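You operate a simulated robot arm through the tools that you are given. There is no shell and no other tool.

You run a simulated robot arm. Do the job below in one go: nothing can be reset, and whatever is moved stays where it is left.

## Task
Grip the straight pipe in the vice, brush the rust off, then put pipe and brush back.
Fine: brush only while the vice grips; leave the vice open. Set down upright: pipe brush. What is to be rubbed or washed off counts as gone when no trace of it is left.

It is judged by the outcome, as a careful person would: the job done as asked, and still so three seconds after it is handed in. It fails if anything else is knocked over, pushed out of place, dropped, spilled or broken.

## Robot
A 6-joint arm with a two-finger parallel gripper, fixed in place. Base frame: the origin is on the floor under the middle of its stand, x ahead of it, y to its left, z up; the work surface is at about z = 860. Readings come in mm, rad, newtons and seconds.
With the tool pointing down near the work surface it reaches from about 300 to 660 mm from the base axis. Its first joint turns from -2.007 to 2.007 rad. Payload 3.43 kg.
The TCP is the grasp point between the finger pads, 34 mm short of the fingertips. In the tool frame z runs along the fingers and y along their closing line. Largest opening 128 mm; finger width 24, thickness 12; the body of the gripper, 48 by 130 mm, starts 96 mm behind the TCP.
Orientation is that of the tool frame in the base frame, as a unit quaternion [x, y, z, w]. With the fingers straight down and closing along the base's y, the tool's x points along the base's -x, its y along +y and its z along -z.

## Interface
- The arm moves only by the tool drive_tool. Its argument "moves" is a list of rows, each a list of 3 entries, a list of its own where there are three numbers: the opening, from 0 (shut) to 1 (fully open), then the shift along the base's x, y, z in units of 20 mm (1.0 is 20 mm), then the turn, a rotation vector about the base's x, y, z in units of 8 degrees (1.0 is 8 degrees). In form: [[hand, [dx, dy, dz], [ax, ay, az]], ...]. A call has 1 to 20 rows; each row shifts and turns the commanded pose from where the row before left it. A call with a number of a shift or a turn outside -1 to 1 is refused whole. Each row takes 0.2 s and may step no farther than 50 mm and 0.15 rad from the row before; otherwise, or with a gripper value out of range, the whole call is refused. A pose out of reach is approached as far as the arm can. The call stops where the force on the tool passes 50 N (or 10 N more than at its start, if that is more) or the arm is blocked; 0.2 s more then pass. Each finger travels about 153 mm/s and halts on what it meets, pressing with about 26 N; the grip force reading is that of the motor and also rises with nothing between the fingers. The clock runs only during rows and for 0.2 s after the last one: add rows that do not move to give the fingers time. It gives the time, the measured TCP pose, the force on the tool (base axes), the opening and the grip force at its end, in the units of the frame above (readings bear some noise), with the torque about the TCP (base axes, N m) and any sound that the robot's microphone picked up, and new pictures: "show" is both (left out), scene, wrist or none.
- Cameras (640 x 400 px; columns grow to the right, rows downward): "scene" is fixed at [397.9, -499.9, 1693]; the picture's right is [0.91, 0.41, 0.00], its down [0.40, -0.88, -0.25] and it looks along [-0.10, 0.23, -0.97] (base axes); focal length 214 px, centre (320, 200). "wrist" rides on the gripper at [76, -11, -160] in the tool frame; the picture's right is [0.15, 0.99, 0.00], its down [-0.88, 0.13, -0.46] and it looks along [-0.45, 0.07, 0.89] (tool axes); focal length 234 px, centre (320, 200). There is no depth. A picture from a camera that has moved, and an enlarged one, comes with that camera's place and axes in the base frame and with its lens.
- raise_lower(by): slides the trunk up (or, below 0, down) by that many mm; the arm rides with it, the base frame stays. It gives what a move gives, with no picture.
- zoom(camera, box): a new picture of the part [left, top, right, bottom] of that camera's present view, enlarged. No time passes.
- job_done(): hands the job in; it is judged then, once.

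Places have to be worked out from the pictures, the camera data and where the tool is seen. Open the gripper and draw the arm clear of the work before you hand the job in, unless the task says otherwise.

The tools are called after "Request:" as name(argument=value, ...) on one line, values as JSON. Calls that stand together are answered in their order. drive_tool: Moves the arm, as the interface text tells. Its arguments: {"type":"object","properties":{"moves":{"type":"array"},"show":{"type":"string","enum":["both","scene","wrist","none"]}},"required":["moves"]} The other tools are called the same way: raise_lower (by) moves the trunk up or down; zoom (camera, box) takes an enlarged picture of a part of a camera's view; job_done () hands the job in.

At the start:

```text
time_s: 0.0
ee_pos: [239.6, -286.9, 1393.4]
ee_rot: [0.0, 1.0, 0.0, 0.0]
ft_force: [-0.9, -0.2, -0.2]
torque: [-0.02, -0.01, 0.0]
opening: 127.9
gripper_force: 0.1
trunk travel left (down, up): [-925.0, 65.0]
```

scene: 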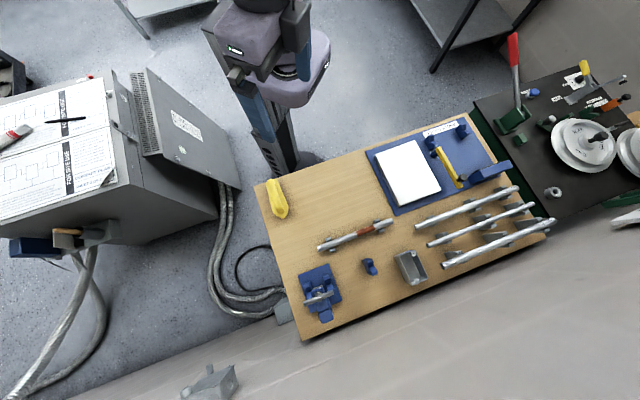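
wrist: 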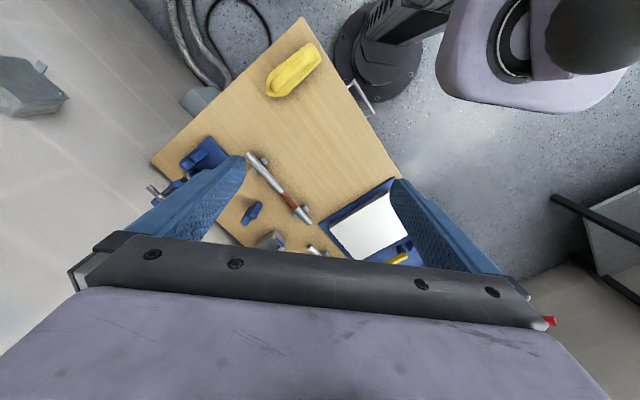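

The scene shows a wooden bench with a vice at lower-left, a rusty pipe on rests, a blue item and grey box and three clean pipes. I zoom in to identify each of them.

Request:
zoom(camera="scene", box=[250, 160, 410, 340])

Request:
zoom(camera="scene", box=[360, 100, 560, 290])

Request:
zoom(camera="scene", box=[285, 250, 365, 330])

Request:
zoom(camera="scene", box=[340, 230, 440, 300])

Request:
zoom(camera="scene", box=[305, 205, 405, 265])

```text
2.22 times, centred on (330, 250) of scene
camera zoom: at [397.9, -499.9, 1693.0], right [0.91, 0.41, 0.0], down [0.4, -0.88, -0.25], along [-0.1, 0.23, -0.97], focal length 477 px, centre (298, 89)
```

zoom: 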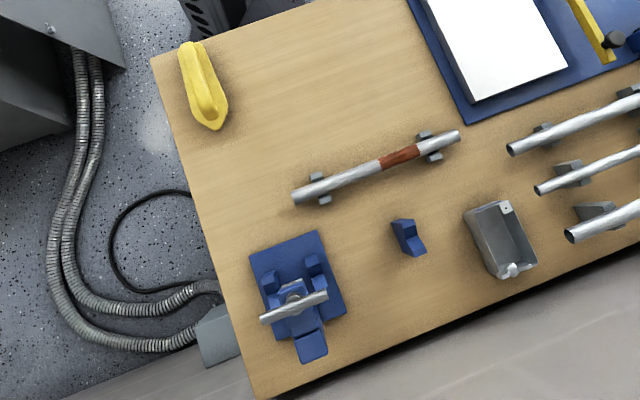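

```text
2.11 times, centred on (460, 195) of scene
camera zoom: at [397.9, -499.9, 1693.0], right [0.91, 0.41, 0.0], down [0.4, -0.88, -0.25], along [-0.1, 0.23, -0.97], focal length 452 px, centre (25, 210)
```

zoom: 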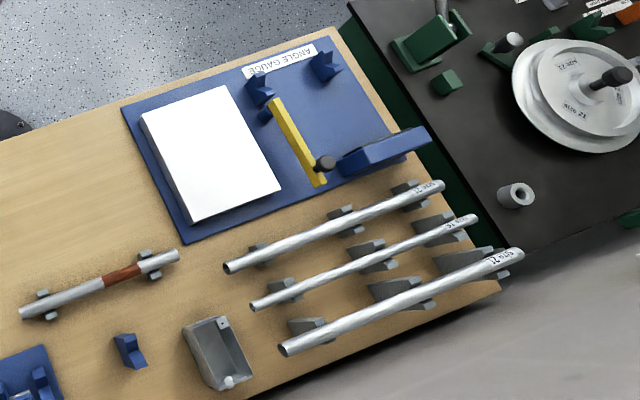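

```text
5.00 times, centred on (325, 290) of scene
camera zoom: at [397.9, -499.9, 1693.0], right [0.91, 0.41, 0.0], down [0.4, -0.88, -0.25], along [-0.1, 0.23, -0.97], focal length 1072 px, centre (295, -250)
```

zoom: 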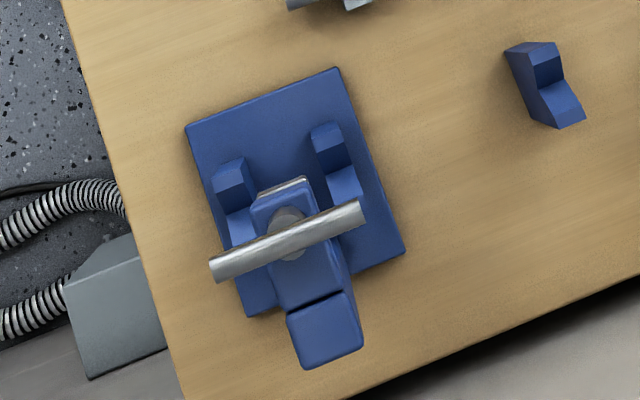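

```text
5.71 times, centred on (390, 265) of scene
camera zoom: at [397.9, -499.9, 1693.0], right [0.91, 0.41, 0.0], down [0.4, -0.88, -0.25], along [-0.1, 0.23, -0.97], focal length 1226 px, centre (-80, -171)
```

zoom: 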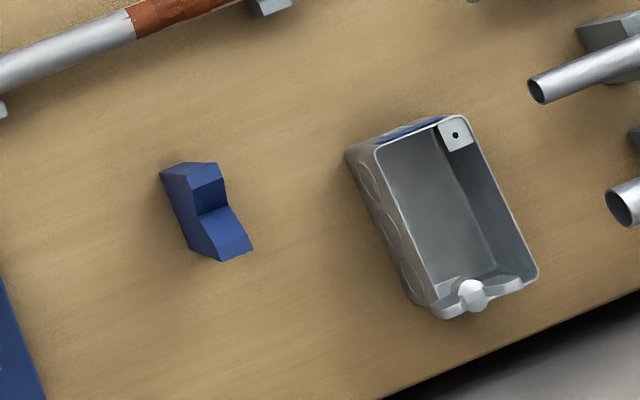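

```text
6.40 times, centred on (355, 235) of scene
camera zoom: at [397.9, -499.9, 1693.0], right [0.91, 0.41, 0.0], down [0.4, -0.88, -0.25], along [-0.1, 0.23, -0.97], focal length 1373 px, centre (96, -24)
```

zoom: 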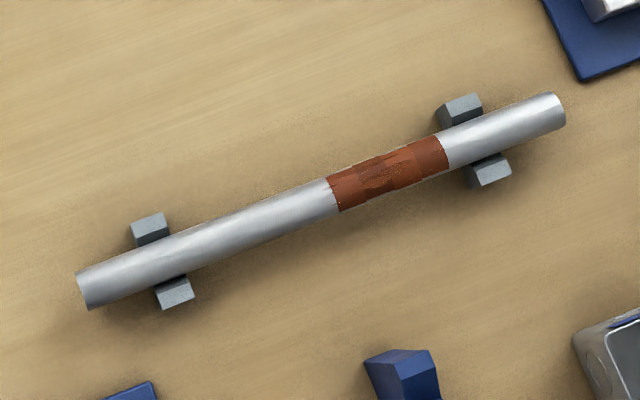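

The bench is aligned at about 45° to the base, with the rusty pipe near (494,-379), vice near (447,-601), single V support near (582,-460) and the yellow object near (158,-366). I look closer at the yellow item, the vice and the wrist view before moving.

Request:
zoom(camera="scene", box=[254, 170, 302, 230])

Request:
zoom(camera="scene", box=[293, 262, 349, 326])

Request:
zoom(camera="wrist", box=[140, 30, 340, 260])

Request:
zoom(camera="wrist", box=[145, 130, 265, 220])

```text
6.67 times, centred on (278, 200) of scene
camera zoom: at [397.9, -499.9, 1693.0], right [0.91, 0.41, 0.0], down [0.4, -0.88, -0.25], along [-0.1, 0.23, -0.97], focal length 1430 px, centre (600, 200)
```

zoom: 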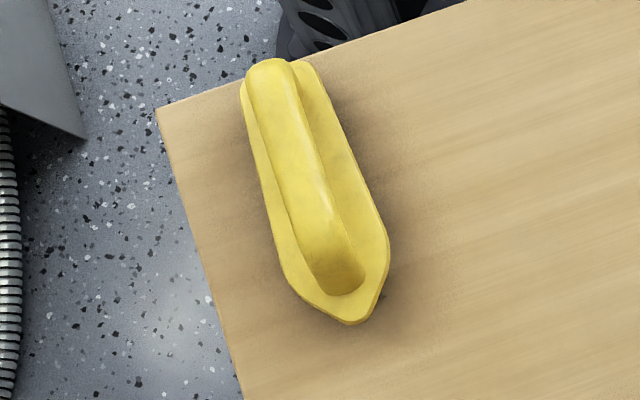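

```text
6.25 times, centred on (321, 294) of scene
camera zoom: at [397.9, -499.9, 1693.0], right [0.91, 0.41, 0.0], down [0.4, -0.88, -0.25], along [-0.1, 0.23, -0.97], focal length 1340 px, centre (314, -388)
```

zoom: 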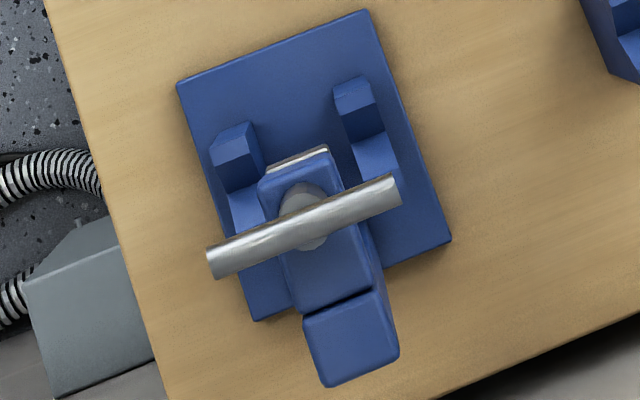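

```text
1.74 times, centred on (240, 145) of wrist
camera zoom: at [164.5, -299.0, 1553.9], right [-0.15, 0.99, 0.0], down [0.88, 0.13, 0.46], along [0.45, 0.07, -0.89], focal length 407 px, centre (459, 296)
```

zoom: 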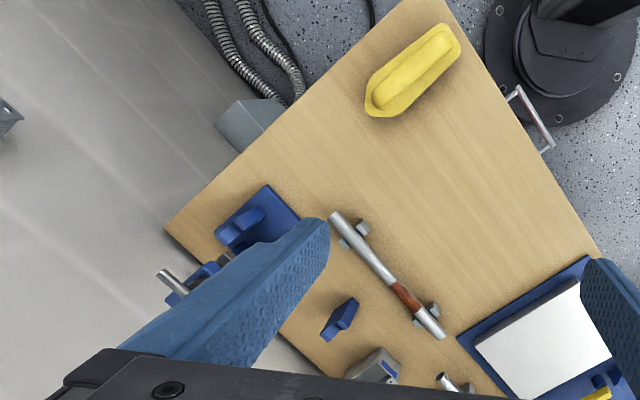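

```text
4.44 times, centred on (205, 175) of wrist
camera zoom: at [164.5, -299.0, 1553.9], right [-0.15, 0.99, 0.0], down [0.88, 0.13, 0.46], along [0.45, 0.07, -0.89], focal length 1041 px, centre (831, 311)
```

zoom: 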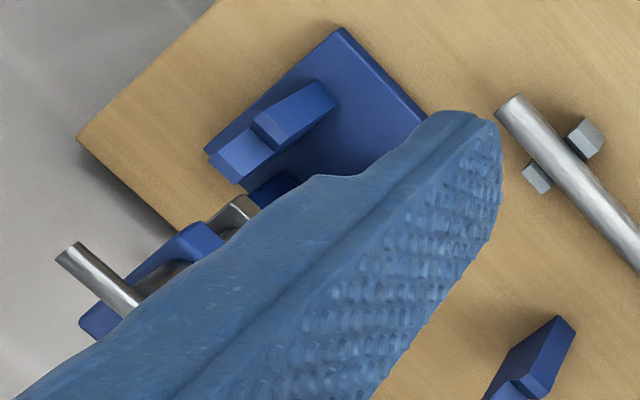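

The yellow piece is the brush with a ridge handle along the e2 diagonal; the vice looks like a post with an overhanging arm, a vertical screw and a T-bar handle. I close the fingers, turn the tool +45° about z and lower towards (350,-400,1150) to look at the vice.

Request:
drive_tool(moves=[[0, [0.425, -0.435, -0.936], [0, 0, 0.4327]], [0, [0.425, -0.435, -0.936], [0, 0, 0.4327]], [0, [0.425, -0.435, -0.936], [0, 0, 0.4327]], [0, [0.425, -0.435, -0.936], [0, 0, 0.4327]], [0, [0.425, -0.435, -0.936], [0, 0, 0.4327]], [0, [0.425, -0.435, -0.936], [0, 0, 0.4327]], [0, [0.425, -0.435, -0.936], [0, 0, 0.4327]], [0, [0.425, -0.435, -0.936], [0, 0, 0.4327]], [0, [0.425, -0.435, -0.936], [0, 0, 0.4327]], [0, [0.425, -0.435, -0.936], [0, 0, 0.4327]], [0, [0.425, -0.435, -0.936], [0, 0, 0.4327]], [0, [0.425, -0.435, -0.936], [0, 0, 0.4327]], [0, [0.425, -0.435, -0.936], [0, 0, 0.4327]], [0, [0, 0, 0], [0, 0, 0]]])

```text
time_s: 3.0
ee_pos: [350.0, -399.2, 1152.5]
ee_rot: [-0.383, 0.924, 0.001, 0.0]
ft_force: [0.0, 0.6, 0.2]
torque: [0.0, -0.04, -0.03]
opening: 0.0
gripper_force: 25.3
trunk travel left (down, up): [-925.0, 65.0]
camera wrist: at [304.9, -460.7, 1312.8], right [-0.8, 0.59, 0.0], down [0.53, 0.72, 0.46], along [0.27, 0.37, -0.89], focal length 234 px, centre (320, 200)
```

scene: 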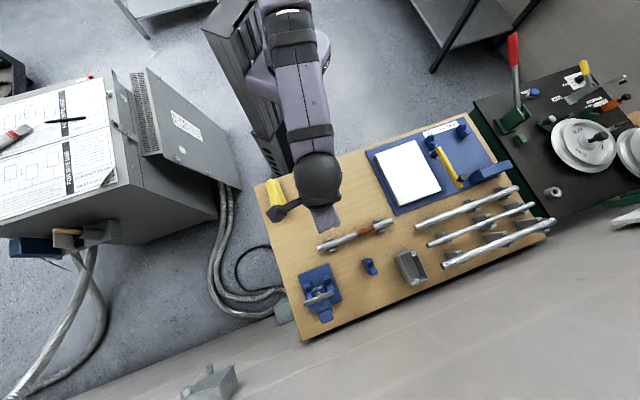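
wrist: 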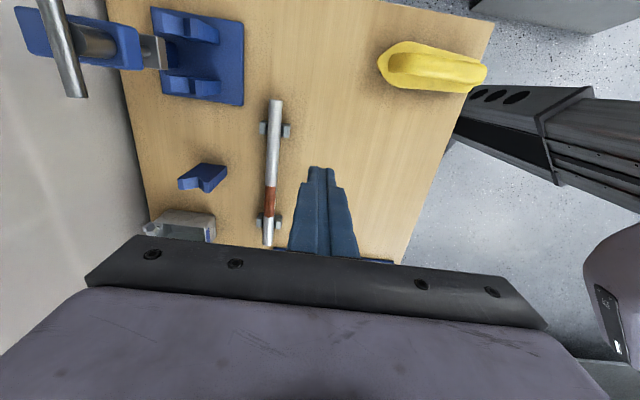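

The vice is visible at the upper left now, so I zoom in on it, the pipe and the brush.

Request:
zoom(camera="wrist", box=[0, 0, 260, 130])

Request:
zoom(camera="wrist", box=[160, 80, 320, 250])

Request:
zoom(camera="wrist", box=[360, 10, 500, 110])

```text
2.46 times, centred on (130, 65) of wrist
camera zoom: at [304.9, -460.7, 1312.8], right [-0.8, 0.59, 0.0], down [0.53, 0.72, 0.46], along [0.27, 0.37, -0.89], focal length 576 px, centre (788, 532)
```

zoom: 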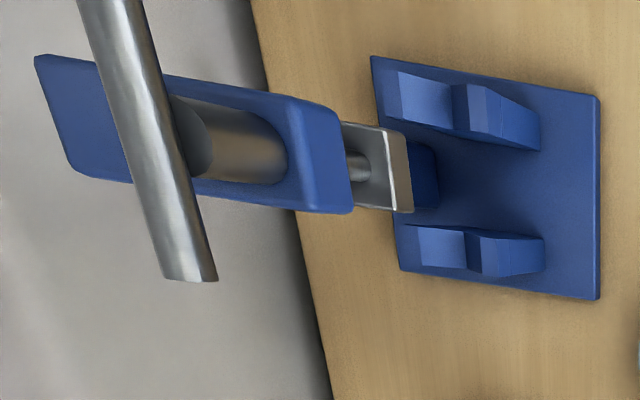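

```text
2.35 times, centred on (240, 165) of wrist
camera zoom: at [304.9, -460.7, 1312.8], right [-0.8, 0.59, 0.0], down [0.53, 0.72, 0.46], along [0.27, 0.37, -0.89], focal length 551 px, centre (508, 282)
```

zoom: 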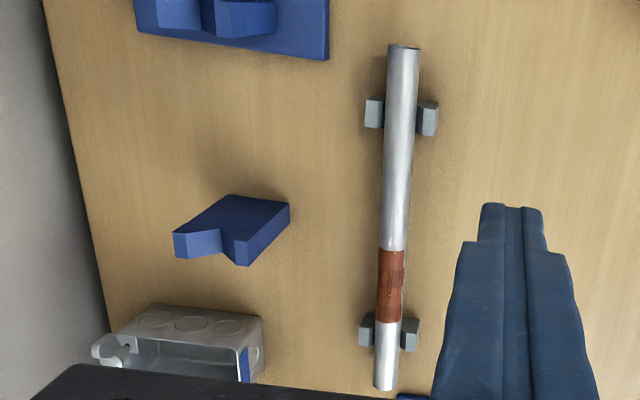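

```text
4.00 times, centred on (430, 60) of wrist
camera zoom: at [304.9, -460.7, 1312.8], right [-0.8, 0.59, 0.0], down [0.53, 0.72, 0.46], along [0.27, 0.37, -0.89], focal length 937 px, centre (-120, 760)
```

zoom: 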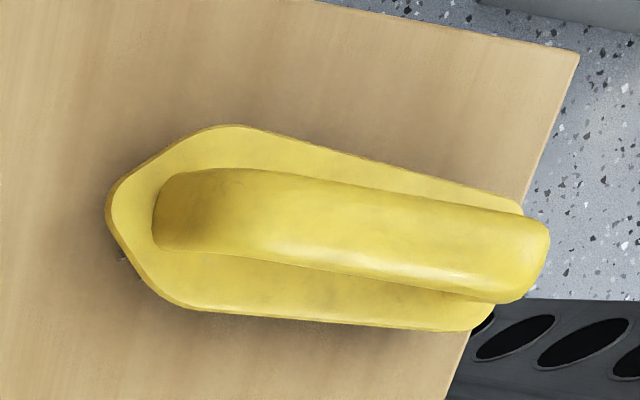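

I zoom tighter on the V support and vice saddles to get the pipe seat line.

Request:
zoom(camera="wrist", box=[170, 155, 234, 195])

Request:
zoom(camera="wrist", box=[130, 0, 258, 80])

Request:
zoom(camera="wrist", box=[235, 90, 315, 250])

Request:
zoom(camera="scene", box=[352, 254, 388, 278])

```text
10.00 times, centred on (202, 175) of wrist
camera zoom: at [304.9, -460.7, 1312.8], right [-0.8, 0.59, 0.0], down [0.53, 0.72, 0.46], along [0.27, 0.37, -0.89], focal length 2342 px, centre (1500, 450)
```

zoom: 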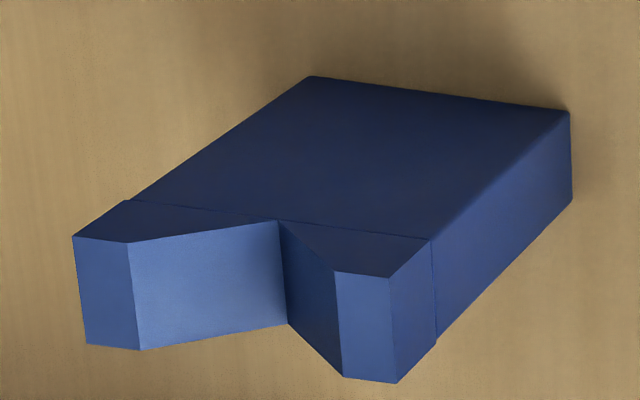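

```text
5.00 times, centred on (194, 40) of wrist
camera zoom: at [304.9, -460.7, 1312.8], right [-0.8, 0.59, 0.0], down [0.53, 0.72, 0.46], along [0.27, 0.37, -0.89], focal length 1171 px, centre (950, 1000)
```

zoom: 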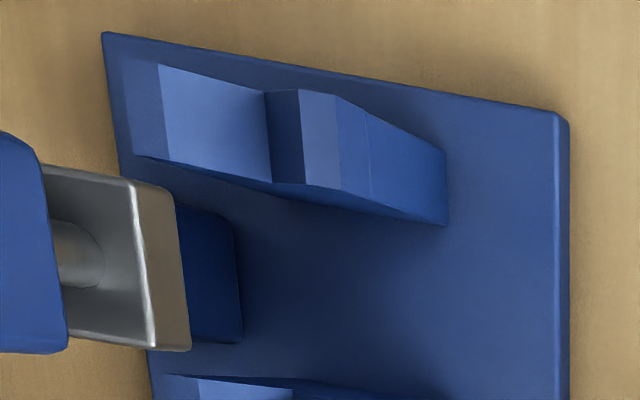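

```text
2.50 times, centred on (275, 170) of wrist
camera zoom: at [304.9, -460.7, 1312.8], right [-0.8, 0.59, 0.0], down [0.53, 0.72, 0.46], along [0.27, 0.37, -0.89], focal length 585 px, centre (432, 275)
```

zoom: 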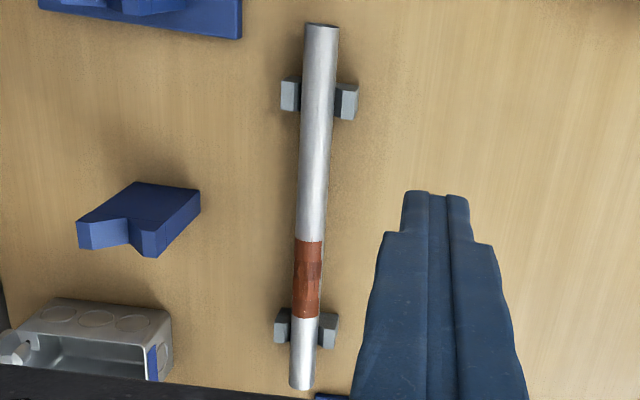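

```text
16.00 times, centred on (370, 266) of scene
camera zoom: at [397.9, -499.9, 1693.0], right [0.91, 0.41, 0.0], down [0.4, -0.88, -0.25], along [-0.1, 0.23, -0.97], focal length 3432 px, centre (-480, -856)
```

zoom: 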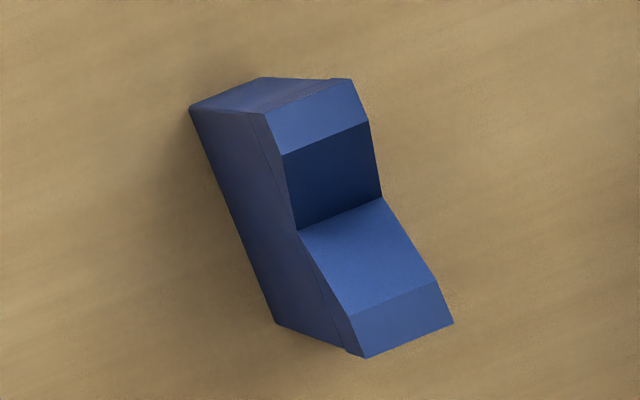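

Triangulating: screw axis ≈(440,-596) with T-bar at z≈1106, saddle V bottoms ≈z 927 on the line e2≈731 (e2=(x−y)/√2), support V at e1≈81; the pipe lies at e2≈611, e1 −66…229. The seat is ~740 mm out, so I test the reach with the tool vertical, high above the vice.

Request:
drive_tool(moves=[[0, [0, 0, 1], [0, 0, 0]], [0, [0, 0, 1], [0, 0, 0]], [0, [0, 0, 1], [0, 0, 0]], [0, [0, 0, 1], [0, 0, 0]], [0, [0, 0, 1], [0, 0, 0]], [0, [0.8, -0.78, 0], [0, 0, 0]], [0, [0.8, -0.78, 0], [0, 0, 0]], [0, [0.8, -0.78, 0], [0, 0, 0]], [0, [0.8, -0.78, 0], [0, 0, 0]], [0, [0.8, -0.78, 0], [0, 0, 0]], [0, [0.8, -0.78, 0], [0, 0, 0]], [0, [0.8, -0.78, 0], [0, 0, 0]], [0, [0.8, -0.78, 0], [0, 0, 0]], [0, [0.8, -0.78, 0], [0, 0, 0]], [0, [0, 0, 0], [0, 0, 0]], [0, [0, 0, 0], [0, 0, 0]]])

```text
time_s: 6.4
ee_pos: [412.6, -441.0, 1207.1]
ee_rot: [-0.383, 0.924, 0.0, 0.001]
ft_force: [0.4, 0.4, 0.2]
torque: [-0.01, 0.0, -0.03]
opening: 0.3
gripper_force: 25.8
out of reach, approached as far as the arm can: row 8, 9, 10, 11, 12, 13, 14
trunk travel left (down, up): [-925.0, 65.0]
camera wrist: at [367.6, -503.1, 1367.7], right [-0.8, 0.6, 0.0], down [0.53, 0.71, 0.46], along [0.27, 0.37, -0.89], focal length 234 px, centre (320, 200)
```

scene: 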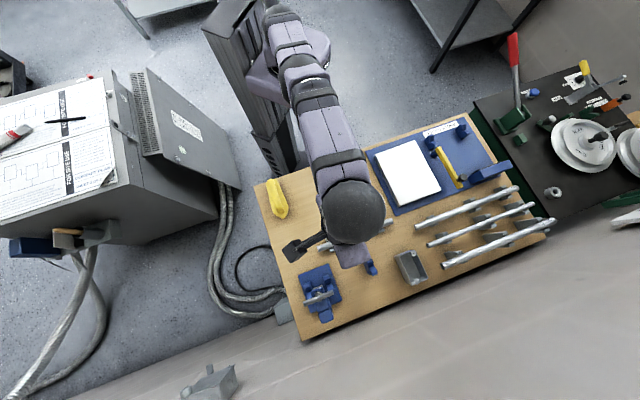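
wrist: 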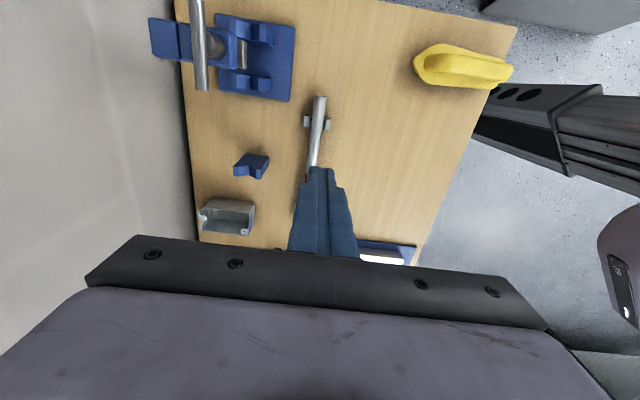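

Tool-down reach ends near 604 mm at z 1207 (about 660 lower down), so the vice must be served with the tool tilted outward. I draw back in and turn the tool by −180° so the camera side faces away from the vice handle.

Request:
drive_tool(moves=[[0, [-1, 0.9, 0], [0, 0, 0]], [0, [-1, 0.9, 0], [0, 0, 0]], [0, [-1, 0.9, 0], [0, 0, 0]], [0, [-1, 0.9, 0], [0, 0, 0]], [0, [-1, 0.9, 0], [0, 0, 0]], [0, [-1, 0.9, 0], [0, 0, 0]], [0, [0, 0, 0], [0, 0, -1]], [0, [0, 0, 0], [0, 0, -1]], [0, [0, 0, 0], [0, 0, -1]], [0, [0, 0, 0], [0, 0, -1]], [0, [0, 0, 0], [0, 0, -1]], [0, [0, 0, 0], [0, 0, -1]], [0, [0, 0, 0], [0, 0, -1]], [0, [0, 0, 0], [0, 0, -1]], [0, [0, 0, 0], [0, 0, -1]], [0, [0, 0, 0], [0, 0, -1]], [0, [0, 0, 0], [0, 0, -1]], [0, [0, 0, 0], [0, 0, -1]]], show="wrist")

```text
time_s: 10.2
ee_pos: [293.7, -334.6, 1205.7]
ee_rot: [0.432, 0.902, 0.0, -0.001]
ft_force: [-0.6, -1.2, 0.2]
torque: [0.01, -0.02, -0.01]
opening: 0.1
gripper_force: 26.0
trunk travel left (down, up): [-925.0, 65.0]
camera wrist: at [237.3, -281.8, 1366.2], right [0.68, 0.73, 0.0], down [0.65, -0.6, 0.46], along [0.33, -0.31, -0.89], focal length 234 px, centre (320, 200)
```

wrist: 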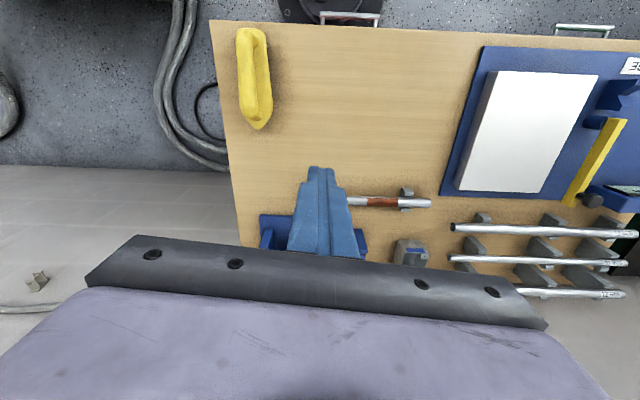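

The commanded pose was clamped to the reached one, and the yaw is now −51°. I continue to −135° and move over the pipe area at z≈1050 to see pipe and vice from the other side.

Request:
drive_tool(moves=[[0, [0.7245, -0.018, -0.707], [0, 0, -0.952]], [0, [0.7245, -0.018, -0.707], [0, 0, -0.952]], [0, [0.7245, -0.018, -0.707], [0, 0, -0.952]], [0, [0.7245, -0.018, -0.707], [0, 0, -0.952]], [0, [0.7245, -0.018, -0.707], [0, 0, -0.952]], [0, [0.7245, -0.018, -0.707], [0, 0, -0.952]], [0, [0.7245, -0.018, -0.707], [0, 0, -0.952]], [0, [0.7245, -0.018, -0.707], [0, 0, -0.952]], [0, [0.7245, -0.018, -0.707], [0, 0, -0.952]], [0, [0.7245, -0.018, -0.707], [0, 0, -0.952]], [0, [0.7245, -0.018, -0.707], [0, 0, -0.952]], [0, [0, 0, 0], [0, 0, 0]]])

```text
time_s: 12.8
ee_pos: [451.3, -339.7, 1051.5]
ee_rot: [0.923, 0.384, 0.001, 0.0]
ft_force: [0.2, -0.5, -0.1]
torque: [0.01, -0.02, 0.0]
opening: 0.0
gripper_force: 26.1
trunk travel left (down, up): [-925.0, 65.0]
camera wrist: at [497.7, -278.4, 1211.5], right [0.8, -0.59, 0.0], down [-0.53, -0.72, 0.46], along [-0.27, -0.37, -0.89], focal length 234 px, centre (320, 200)
```

scene: 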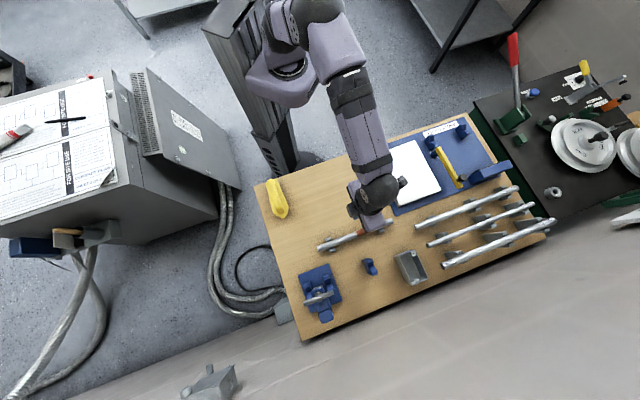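
wrist: 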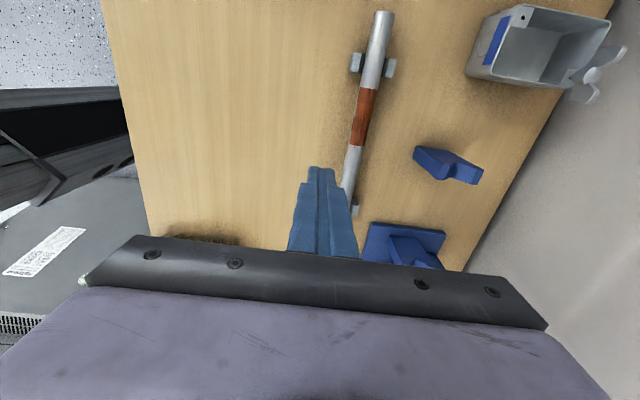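

Yaw −135° is reached without trouble. I zoom on the pipe, its rests and rust from this view for triangulation.

Request:
zoom(camera="wrist", box=[330, 0, 410, 110])

Request:
zoom(camera="wrist", box=[300, 80, 420, 230])

Request:
zoom(camera="wrist", box=[400, 130, 500, 200])

```text
3.64 times, centred on (370, 55) of wrist
camera zoom: at [497.7, -278.4, 1211.5], right [0.8, -0.59, 0.0], down [-0.53, -0.72, 0.46], along [-0.27, -0.37, -0.89], focal length 852 px, centre (138, 727)
```

zoom: 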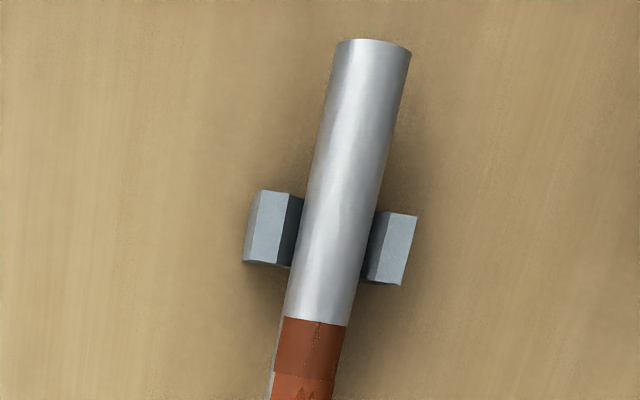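

```text
2.67 times, centred on (360, 155) of wrist
camera zoom: at [497.7, -278.4, 1211.5], right [0.8, -0.59, 0.0], down [-0.53, -0.72, 0.46], along [-0.27, -0.37, -0.89], focal length 624 px, centre (213, 320)
```

zoom: 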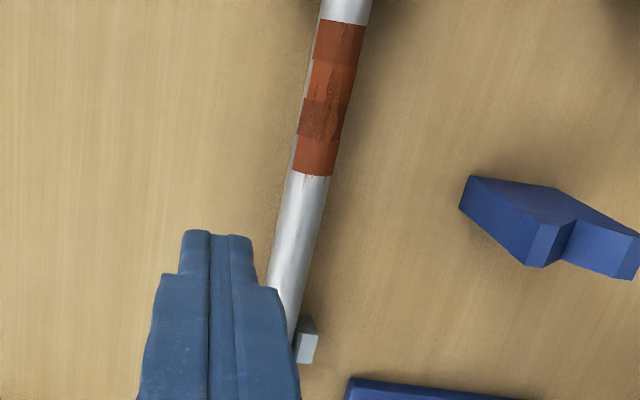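

```text
5.71 times, centred on (450, 165) of wrist
camera zoom: at [497.7, -278.4, 1211.5], right [0.8, -0.59, 0.0], down [-0.53, -0.72, 0.46], along [-0.27, -0.37, -0.89], focal length 1338 px, centre (-423, 400)
```

zoom: 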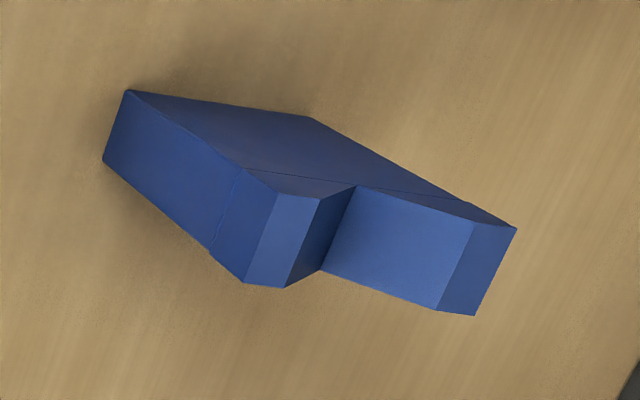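

The rust is a cap on the pipe's upper side in four segments (e1 ≈ 85–155), pipe ≈21 mm diameter with axis ≈z 885, e2≈611.5. I open the hand halfway and go above the grip spot at e1≈72, z≈930, for a check.

Request:
drive_tool(moves=[[0.55, [0.533, -0.697, -0.858], [0, 0, 0]], [0.55, [0.533, -0.697, -0.858], [0, 0, 0]], [0.55, [0.533, -0.697, -0.858], [0, 0, 0]], [0.55, [0, 0, -0.8], [0, 0, 0]], [0.55, [0, 0, -0.8], [0, 0, 0]], [0.55, [0, 0, -0.8], [0, 0, 0]], [0.55, [0, 0, -0.8], [0, 0, 0]], [0.55, [0, 0, 0], [0, 0, 0]]])

```text
time_s: 14.6
ee_pos: [482.6, -381.7, 934.3]
ee_rot: [0.923, 0.385, 0.0, 0.0]
ft_force: [0.2, -1.0, 0.3]
torque: [0.01, 0.01, 0.0]
opening: 70.3
gripper_force: 0.0
trunk travel left (down, up): [-925.0, 65.0]
camera wrist: at [528.5, -318.9, 1094.6], right [0.8, -0.59, 0.0], down [-0.53, -0.72, 0.46], along [-0.27, -0.37, -0.89], focal length 234 px, centre (320, 200)
```

scene: 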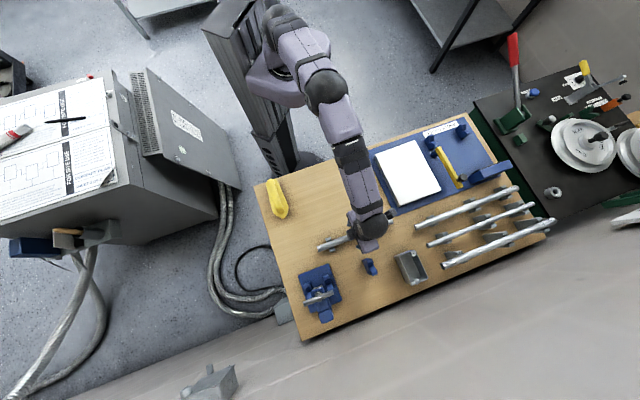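
wrist: 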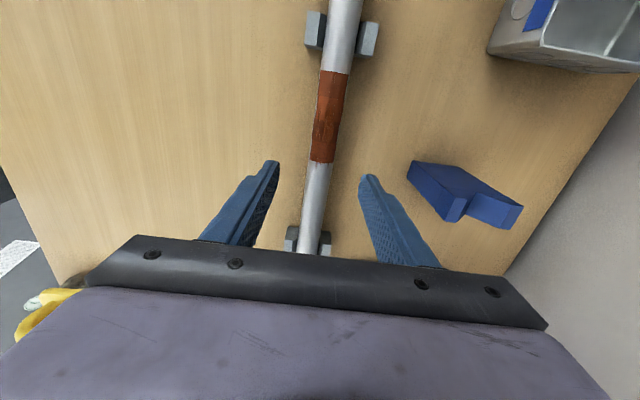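

The pipe is centred between the fingers and the rust boundary parallax confirms the pipe top at z≈895. I lower to z≈900 and close.

Request:
drive_tool(moves=[[0.55, [0, 0, -0.8], [0, 0, 0]], [0.55, [0, 0, -0.85], [0, 0, 0]], [0.55, [0, 0, 0], [0, 0, 0]], [0, [0, 0, 0], [0, 0, 0]], [0, [0, 0, 0], [0, 0, 0]], [0, [0, 0, 0], [0, 0, 0]], [0, [0, 0, 0], [0, 0, 0]]], show="wrist")

```text
time_s: 16.2
ee_pos: [483.5, -378.7, 901.9]
ee_rot: [0.923, 0.384, 0.0, 0.0]
ft_force: [-0.8, -0.6, 1.2]
torque: [-0.01, 0.01, -0.15]
opening: 23.0
gripper_force: 25.8
trunk travel left (down, up): [-925.0, 65.0]
camera wrist: at [528.6, -318.1, 1062.2], right [0.8, -0.59, 0.0], down [-0.53, -0.72, 0.46], along [-0.27, -0.37, -0.89], focal length 234 px, centre (320, 200)
```

wrist: 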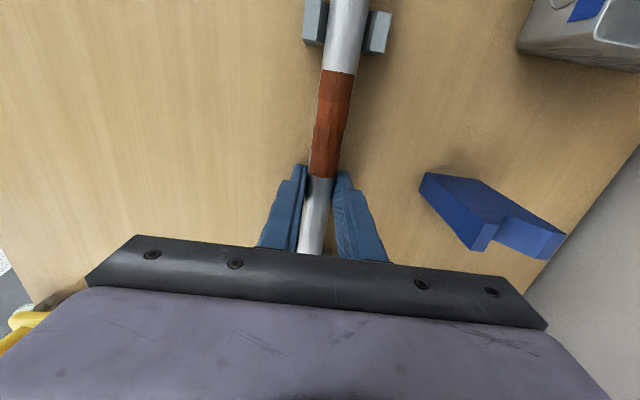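

Opening is 23 mm with 26 N, so the pipe is held. I lift it straight up.

Request:
drive_tool(moves=[[0, [0, 0, 0.3], [0, 0, 0]], [0, [0, 0, 0.6], [0, 0, 0]], [0, [0, 0, 1], [0, 0, 0]], [0, [0, 0, 1], [0, 0, 0]], [0, [0, 0, 1], [0, 0, 0]], [0, [0, 0, 1], [0, 0, 0]], [0, [0, 0, 0], [0, 0, 0]]])

```text
time_s: 17.8
ee_pos: [483.0, -378.7, 1000.5]
ee_rot: [0.923, 0.385, 0.0, 0.0]
ft_force: [-0.7, 0.7, -0.1]
torque: [-0.04, -0.02, 0.0]
opening: 0.0
gripper_force: 25.9
trunk travel left (down, up): [-925.0, 65.0]
camera wrist: at [529.0, -317.4, 1160.4], right [0.8, -0.59, 0.0], down [-0.53, -0.72, 0.46], along [-0.27, -0.37, -0.89], focal length 234 px, centre (320, 200)
```

scene: 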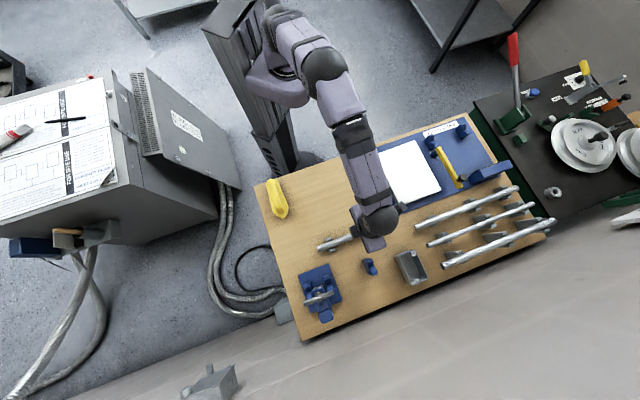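
wrist: 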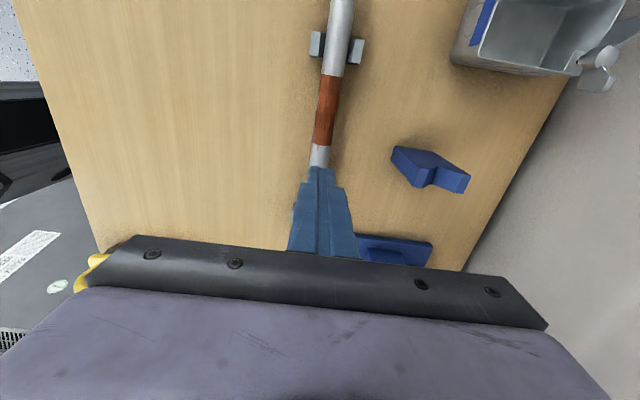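

The pipe slipped out and stays in its rests, apparently unmoved. I zoom in to check the pipe's size and height before gripping deeper.

Request:
zoom(camera="wrist", box=[280, 0, 400, 180])

Request:
zoom(camera="wrist", box=[296, 20, 376, 70])

Request:
zoom(camera="scene", box=[305, 205, 405, 265])

```text
2.22 times, centred on (340, 90) of wrist
camera zoom: at [529.0, -317.4, 1160.4], right [0.8, -0.59, 0.0], down [-0.53, -0.72, 0.46], along [-0.27, -0.37, -0.89], focal length 520 px, centre (276, 444)
```

zoom: 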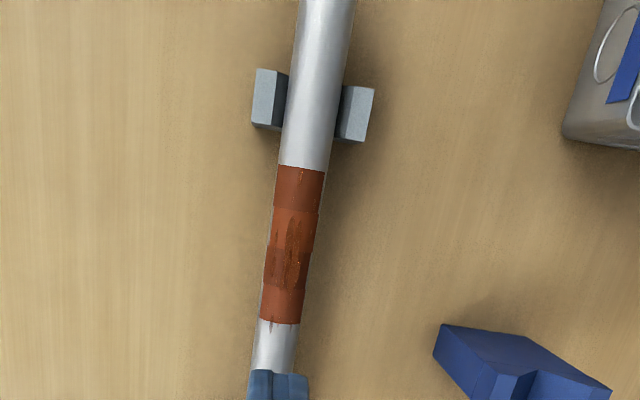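

```text
8.00 times, centred on (336, 45) of wrist
camera zoom: at [529.0, -317.4, 1160.4], right [0.8, -0.59, 0.0], down [-0.53, -0.72, 0.46], along [-0.27, -0.37, -0.89], focal length 1873 px, centre (192, 1440)
```

zoom: 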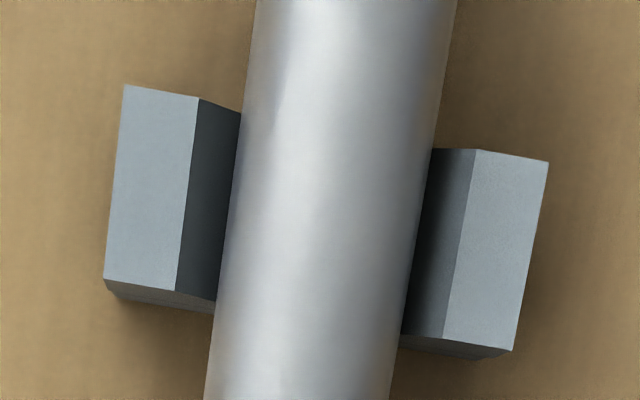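

```text
6.40 times, centred on (355, 235) of scene
camera zoom: at [397.9, -499.9, 1693.0], right [0.91, 0.41, 0.0], down [0.4, -0.88, -0.25], along [-0.1, 0.23, -0.97], focal length 1373 px, centre (96, -24)
```

zoom: 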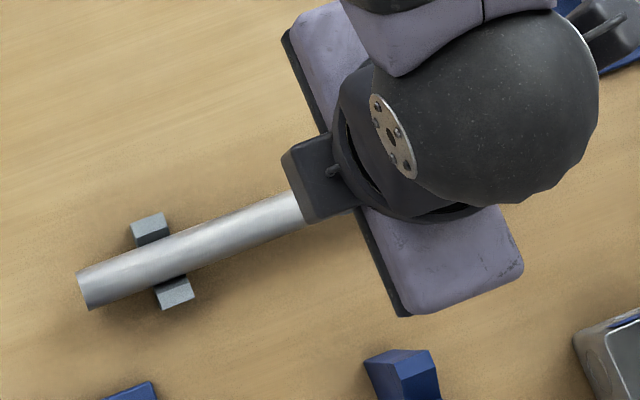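

The pipe is about 23–24 mm across and its axis likely sits a bit lower than I assumed, so the pads only caught its upper half. I go down again with the hand open, to about z 896 (tips just above the table), and read the force.

Request:
drive_tool(moves=[[0.5, [0, 0, 0], [0, 0, 0]], [0.5, [0, 0, -1], [0, 0, 0]], [0.5, [0, 0, -1], [0, 0, 0]], [0.5, [0, 0, -1], [0, 0, 0]], [0.5, [0, 0, -1], [0, 0, 0]], [0.5, [0, 0, -0.8], [0, 0, 0]], [0.5, [0, 0, -0.4], [0, 0, 0]], [0.5, [0, 0, 0], [0, 0, 0]]], show="wrist")

```text
time_s: 19.6
ee_pos: [482.6, -377.8, 895.3]
ee_rot: [0.923, 0.385, 0.001, 0.0]
ft_force: [0.9, -0.9, -0.5]
torque: [-0.01, 0.03, -0.06]
opening: 64.0
gripper_force: 0.0
trunk travel left (down, up): [-925.0, 65.0]
camera wrist: at [528.8, -316.9, 1055.5], right [0.8, -0.59, 0.0], down [-0.53, -0.72, 0.46], along [-0.27, -0.37, -0.89], focal length 234 px, centre (320, 200)
```

wrist: 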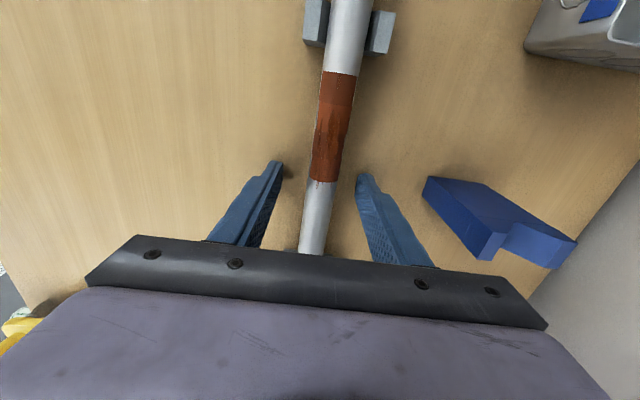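

Request:
zoom(camera="wrist", box=[200, 140, 440, 270])

```text
2.67 times, centred on (320, 205) of wrist
camera zoom: at [528.8, -316.9, 1055.5], right [0.8, -0.59, 0.0], down [-0.53, -0.72, 0.46], along [-0.27, -0.37, -0.89], focal length 624 px, centre (320, 187)
```

zoom: 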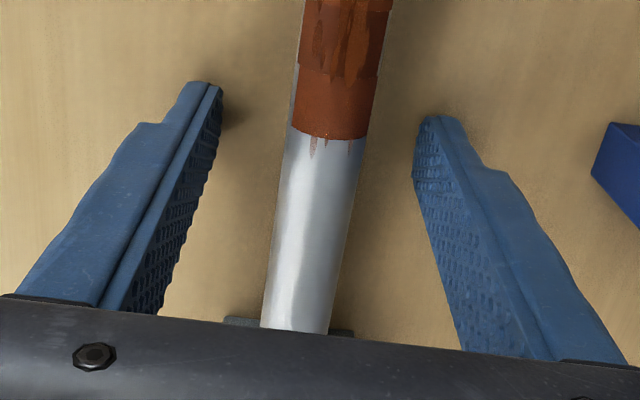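

The tips are just above the table and the pipe sits ~3 mm towards +e2 of the hand's centre. I shift by that and close again at this deeper height.

Request:
drive_tool(moves=[[0.5, [0.1, -0.1, 0], [0, 0, 0]], [0.5, [0, 0, 0], [0, 0, 0]], [0, [0, 0, 0], [0, 0, 0]], [0, [0, 0, 0], [0, 0, 0]], [0, [0, 0, 0], [0, 0, 0]], [0, [0, 0, 0], [0, 0, 0]], [0, [0, 0, 0], [0, 0, 0]]], show="wrist")

Request:
zoom(camera="wrist", box=[200, 140, 440, 270])

```text
time_s: 21.2
ee_pos: [484.5, -378.8, 895.3]
ee_rot: [0.923, 0.384, 0.0, 0.0]
ft_force: [-6.3, 5.5, 1.6]
torque: [0.09, 0.16, -0.12]
opening: 23.1
gripper_force: 25.7
trunk travel left (down, up): [-925.0, 65.0]
camera wrist: at [530.2, -317.8, 1056.2], right [0.8, -0.59, 0.0], down [-0.53, -0.72, 0.46], along [-0.27, -0.37, -0.89], focal length 234 px, centre (320, 200)
```

wrist: 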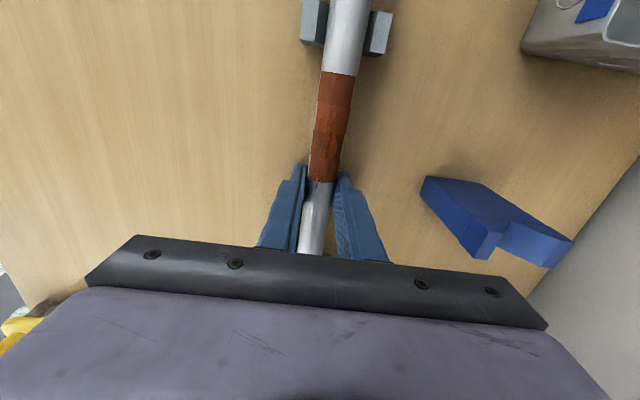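

```text
2.67 times, centred on (320, 205) of wrist
camera zoom: at [530.2, -317.8, 1056.2], right [0.8, -0.59, 0.0], down [-0.53, -0.72, 0.46], along [-0.27, -0.37, -0.89], focal length 624 px, centre (320, 187)
```

zoom: 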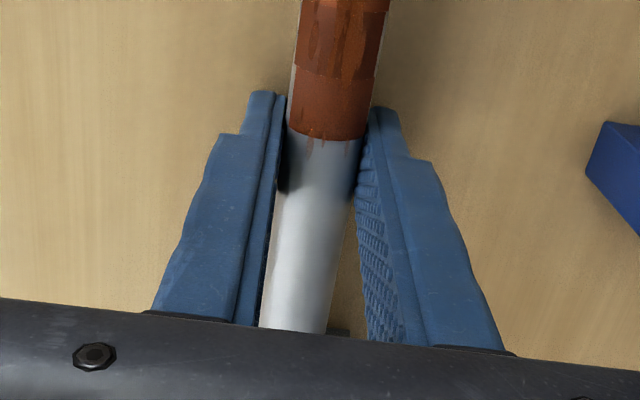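

The opening is 23.1 mm again, now with the pipe closer to the pad centre. I lift slowly by about 10 mm and check opening and force.

Request:
drive_tool(moves=[[0, [-0.03, 0.03, 0.05], [0, 0, 0]], [0, [0, 0, 0.05], [0, 0, 0]], [0, [0, 0, 0.1], [0, 0, 0]], [0, [0, 0, 0.15], [0, 0, 0]], [0, [0, 0, 0.15], [0, 0, 0]], [0, [0, 0, 0], [0, 0, 0]]], show="wrist")

Request:
zoom(camera="wrist", box=[200, 140, 440, 270])

```text
time_s: 22.6
ee_pos: [485.4, -380.7, 904.9]
ee_rot: [0.923, 0.385, 0.0, 0.0]
ft_force: [-0.4, -0.6, -2.3]
torque: [0.0, -0.01, 0.01]
opening: 23.0
gripper_force: 26.7
trunk travel left (down, up): [-925.0, 65.0]
camera wrist: at [531.5, -319.1, 1065.2], right [0.8, -0.59, 0.0], down [-0.53, -0.72, 0.46], along [-0.27, -0.37, -0.89], focal length 234 px, centre (320, 200)
```

wrist: 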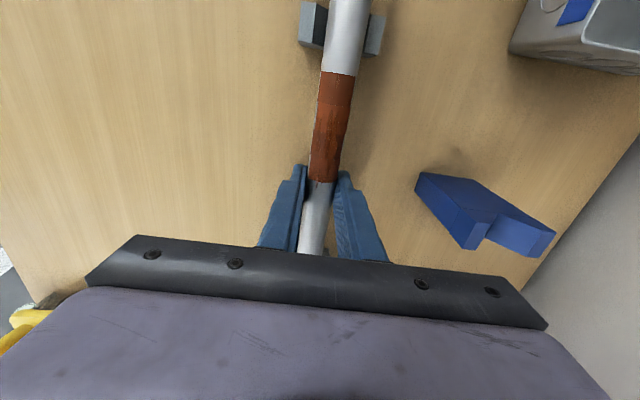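

```text
2.67 times, centred on (320, 205) of wrist
camera zoom: at [531.5, -319.1, 1065.2], right [0.8, -0.59, 0.0], down [-0.53, -0.72, 0.46], along [-0.27, -0.37, -0.89], focal length 624 px, centre (320, 187)
```

zoom: 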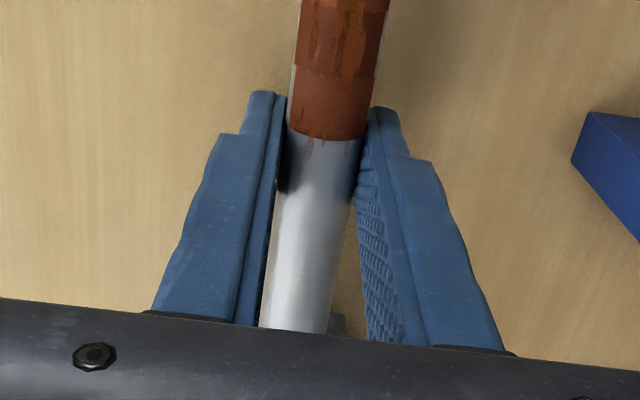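

Force now shows ~2.3 N of weight and the pipe rides with the fingers. I lift it further to about z 1000.

Request:
drive_tool(moves=[[0, [0, 0, 0.2], [0, 0, 0]], [0, [0, 0, 0.4], [0, 0, 0]], [0, [0, 0, 0.6], [0, 0, 0]], [0, [0, 0, 0.8], [0, 0, 0]], [0, [0, 0, 0.8], [0, 0, 0]], [0, [0, 0, 0.8], [0, 0, 0]], [0, [0, 0, 0.6], [0, 0, 0]], [0, [0, 0, 0.4], [0, 0, 0]], [0, [0, 0, 0.2], [0, 0, 0]], [0, [0, 0, 0], [0, 0, 0]]])

```text
time_s: 24.8
ee_pos: [485.5, -379.7, 1002.4]
ee_rot: [0.923, 0.384, 0.0, 0.0]
ft_force: [0.4, -1.0, -2.3]
torque: [-0.04, 0.01, 0.02]
opening: 22.8
gripper_force: 26.2
trunk travel left (down, up): [-925.0, 65.0]
camera wrist: at [530.9, -318.8, 1162.5], right [0.8, -0.59, 0.0], down [-0.53, -0.72, 0.46], along [-0.27, -0.37, -0.89], focal length 234 px, centre (320, 200)
```

scene: 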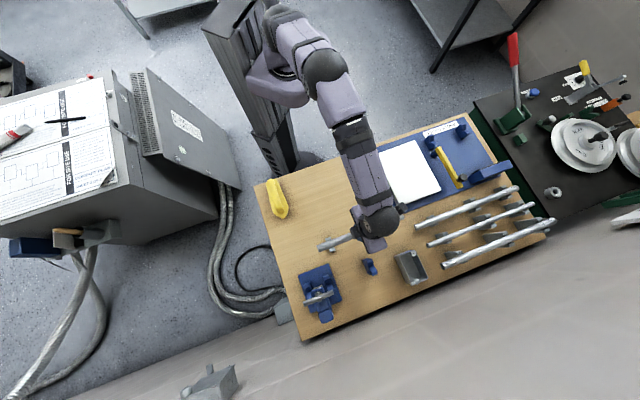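
wrist: 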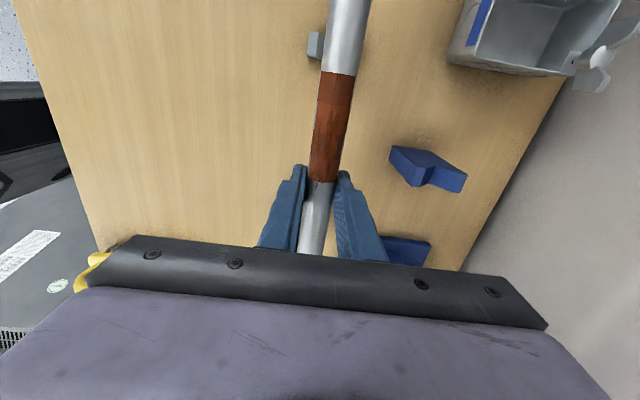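

The pipe is held firmly about 11 mm below the TCP. Next I tilt the tool 30° outward (about the pipe axis) and carry the pipe to e1≈−36, e2≈650, z≈985, just inboard of the vice.

Request:
drive_tool(moves=[[0, [0, 0, 0], [-0.3, -0.3, 0]], [0, [0, 0, 0], [-0.6, -0.6, 0]], [0, [0, 0, 0], [-0.6, -0.6, 0]], [0, [0, 0, 0], [-0.6, -0.6, 0]], [0, [0, 0, 0], [-0.55, -0.55, 0]], [0, [-0.2, -0.4, 0], [0, 0, 0]], [0, [-0.3, -0.7, -0.1], [0, 0, 0]], [0, [-0.4, -0.9, -0.2], [0, 0, 0]], [0, [-0.5, -0.9, -0.2], [0, 0, 0]], [0, [-0.5, -0.9, -0.2], [0, 0, 0]], [0, [-0.4, -0.8, -0.17], [0, 0, 0]], [0, [-0.265, -0.67, 0], [0, 0, 0]], [0, [0, 0, 0], [0, 0, 0]]])

```text
time_s: 27.6
ee_pos: [434.9, -485.3, 983.8]
ee_rot: [0.892, 0.371, 0.098, 0.239]
ft_force: [-0.1, 1.8, -1.8]
torque: [0.0, 0.02, 0.03]
opening: 22.8
gripper_force: 26.8
trunk travel left (down, up): [-925.0, 65.0]
camera wrist: at [425.8, -369.5, 1116.4], right [0.71, -0.5, 0.49], down [-0.7, -0.54, 0.46], along [0.04, -0.67, -0.74], focal length 234 px, centre (320, 200)
```

scene: 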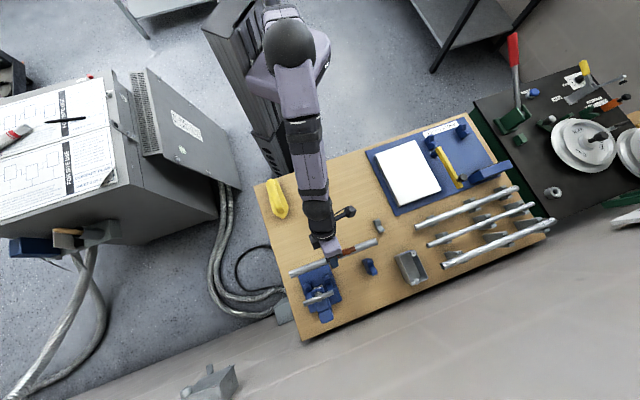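
wrist: 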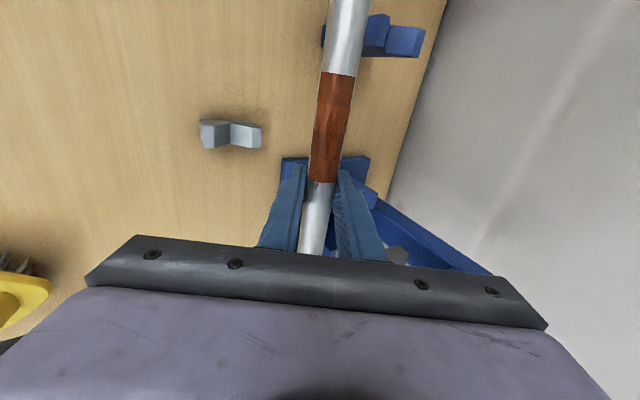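

Tilt is 30° and the pipe is just inboard of the vice. I zoom to check clearances around the vice before inserting.

Request:
zoom(camera="scene", box=[270, 220, 400, 330])

Request:
zoom(camera="wrist", box=[260, 120, 500, 290])

Request:
zoom(camera="scene", box=[280, 240, 350, 320])

```text
3.64 times, centred on (335, 275) of scene
camera zoom: at [397.9, -499.9, 1693.0], right [0.91, 0.41, 0.0], down [0.4, -0.88, -0.25], along [-0.1, 0.23, -0.97], focal length 780 px, centre (266, -73)
```

zoom: 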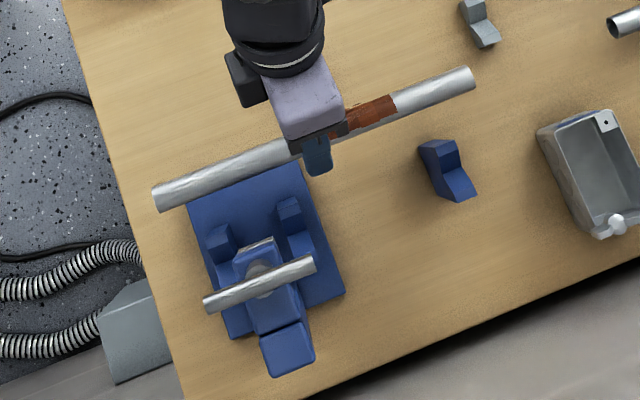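

```text
2.35 times, centred on (380, 205) of wrist
camera zoom: at [425.8, -369.5, 1116.4], right [0.71, -0.5, 0.49], down [-0.7, -0.54, 0.46], along [0.04, -0.67, -0.74], focal length 551 px, centre (179, 188)
```

zoom: 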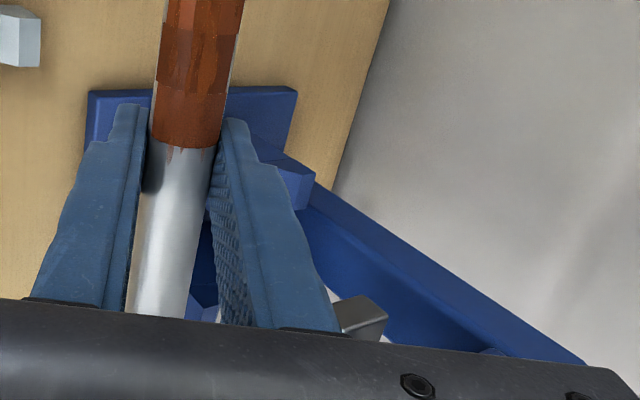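

```text
5.00 times, centred on (315, 280) of scene
camera zoom: at [397.9, -499.9, 1693.0], right [0.91, 0.41, 0.0], down [0.4, -0.88, -0.25], along [-0.1, 0.23, -0.97], focal length 1072 px, centre (345, -200)
```

zoom: 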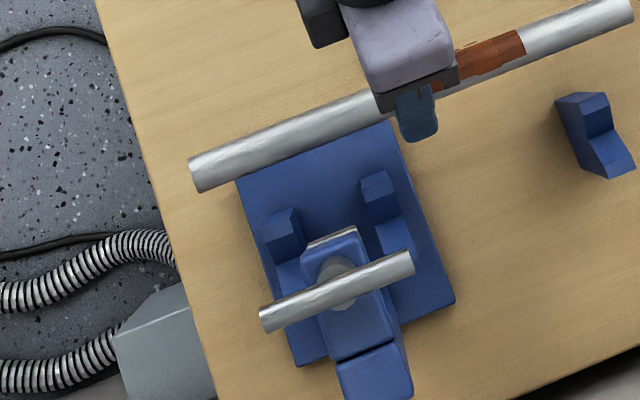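

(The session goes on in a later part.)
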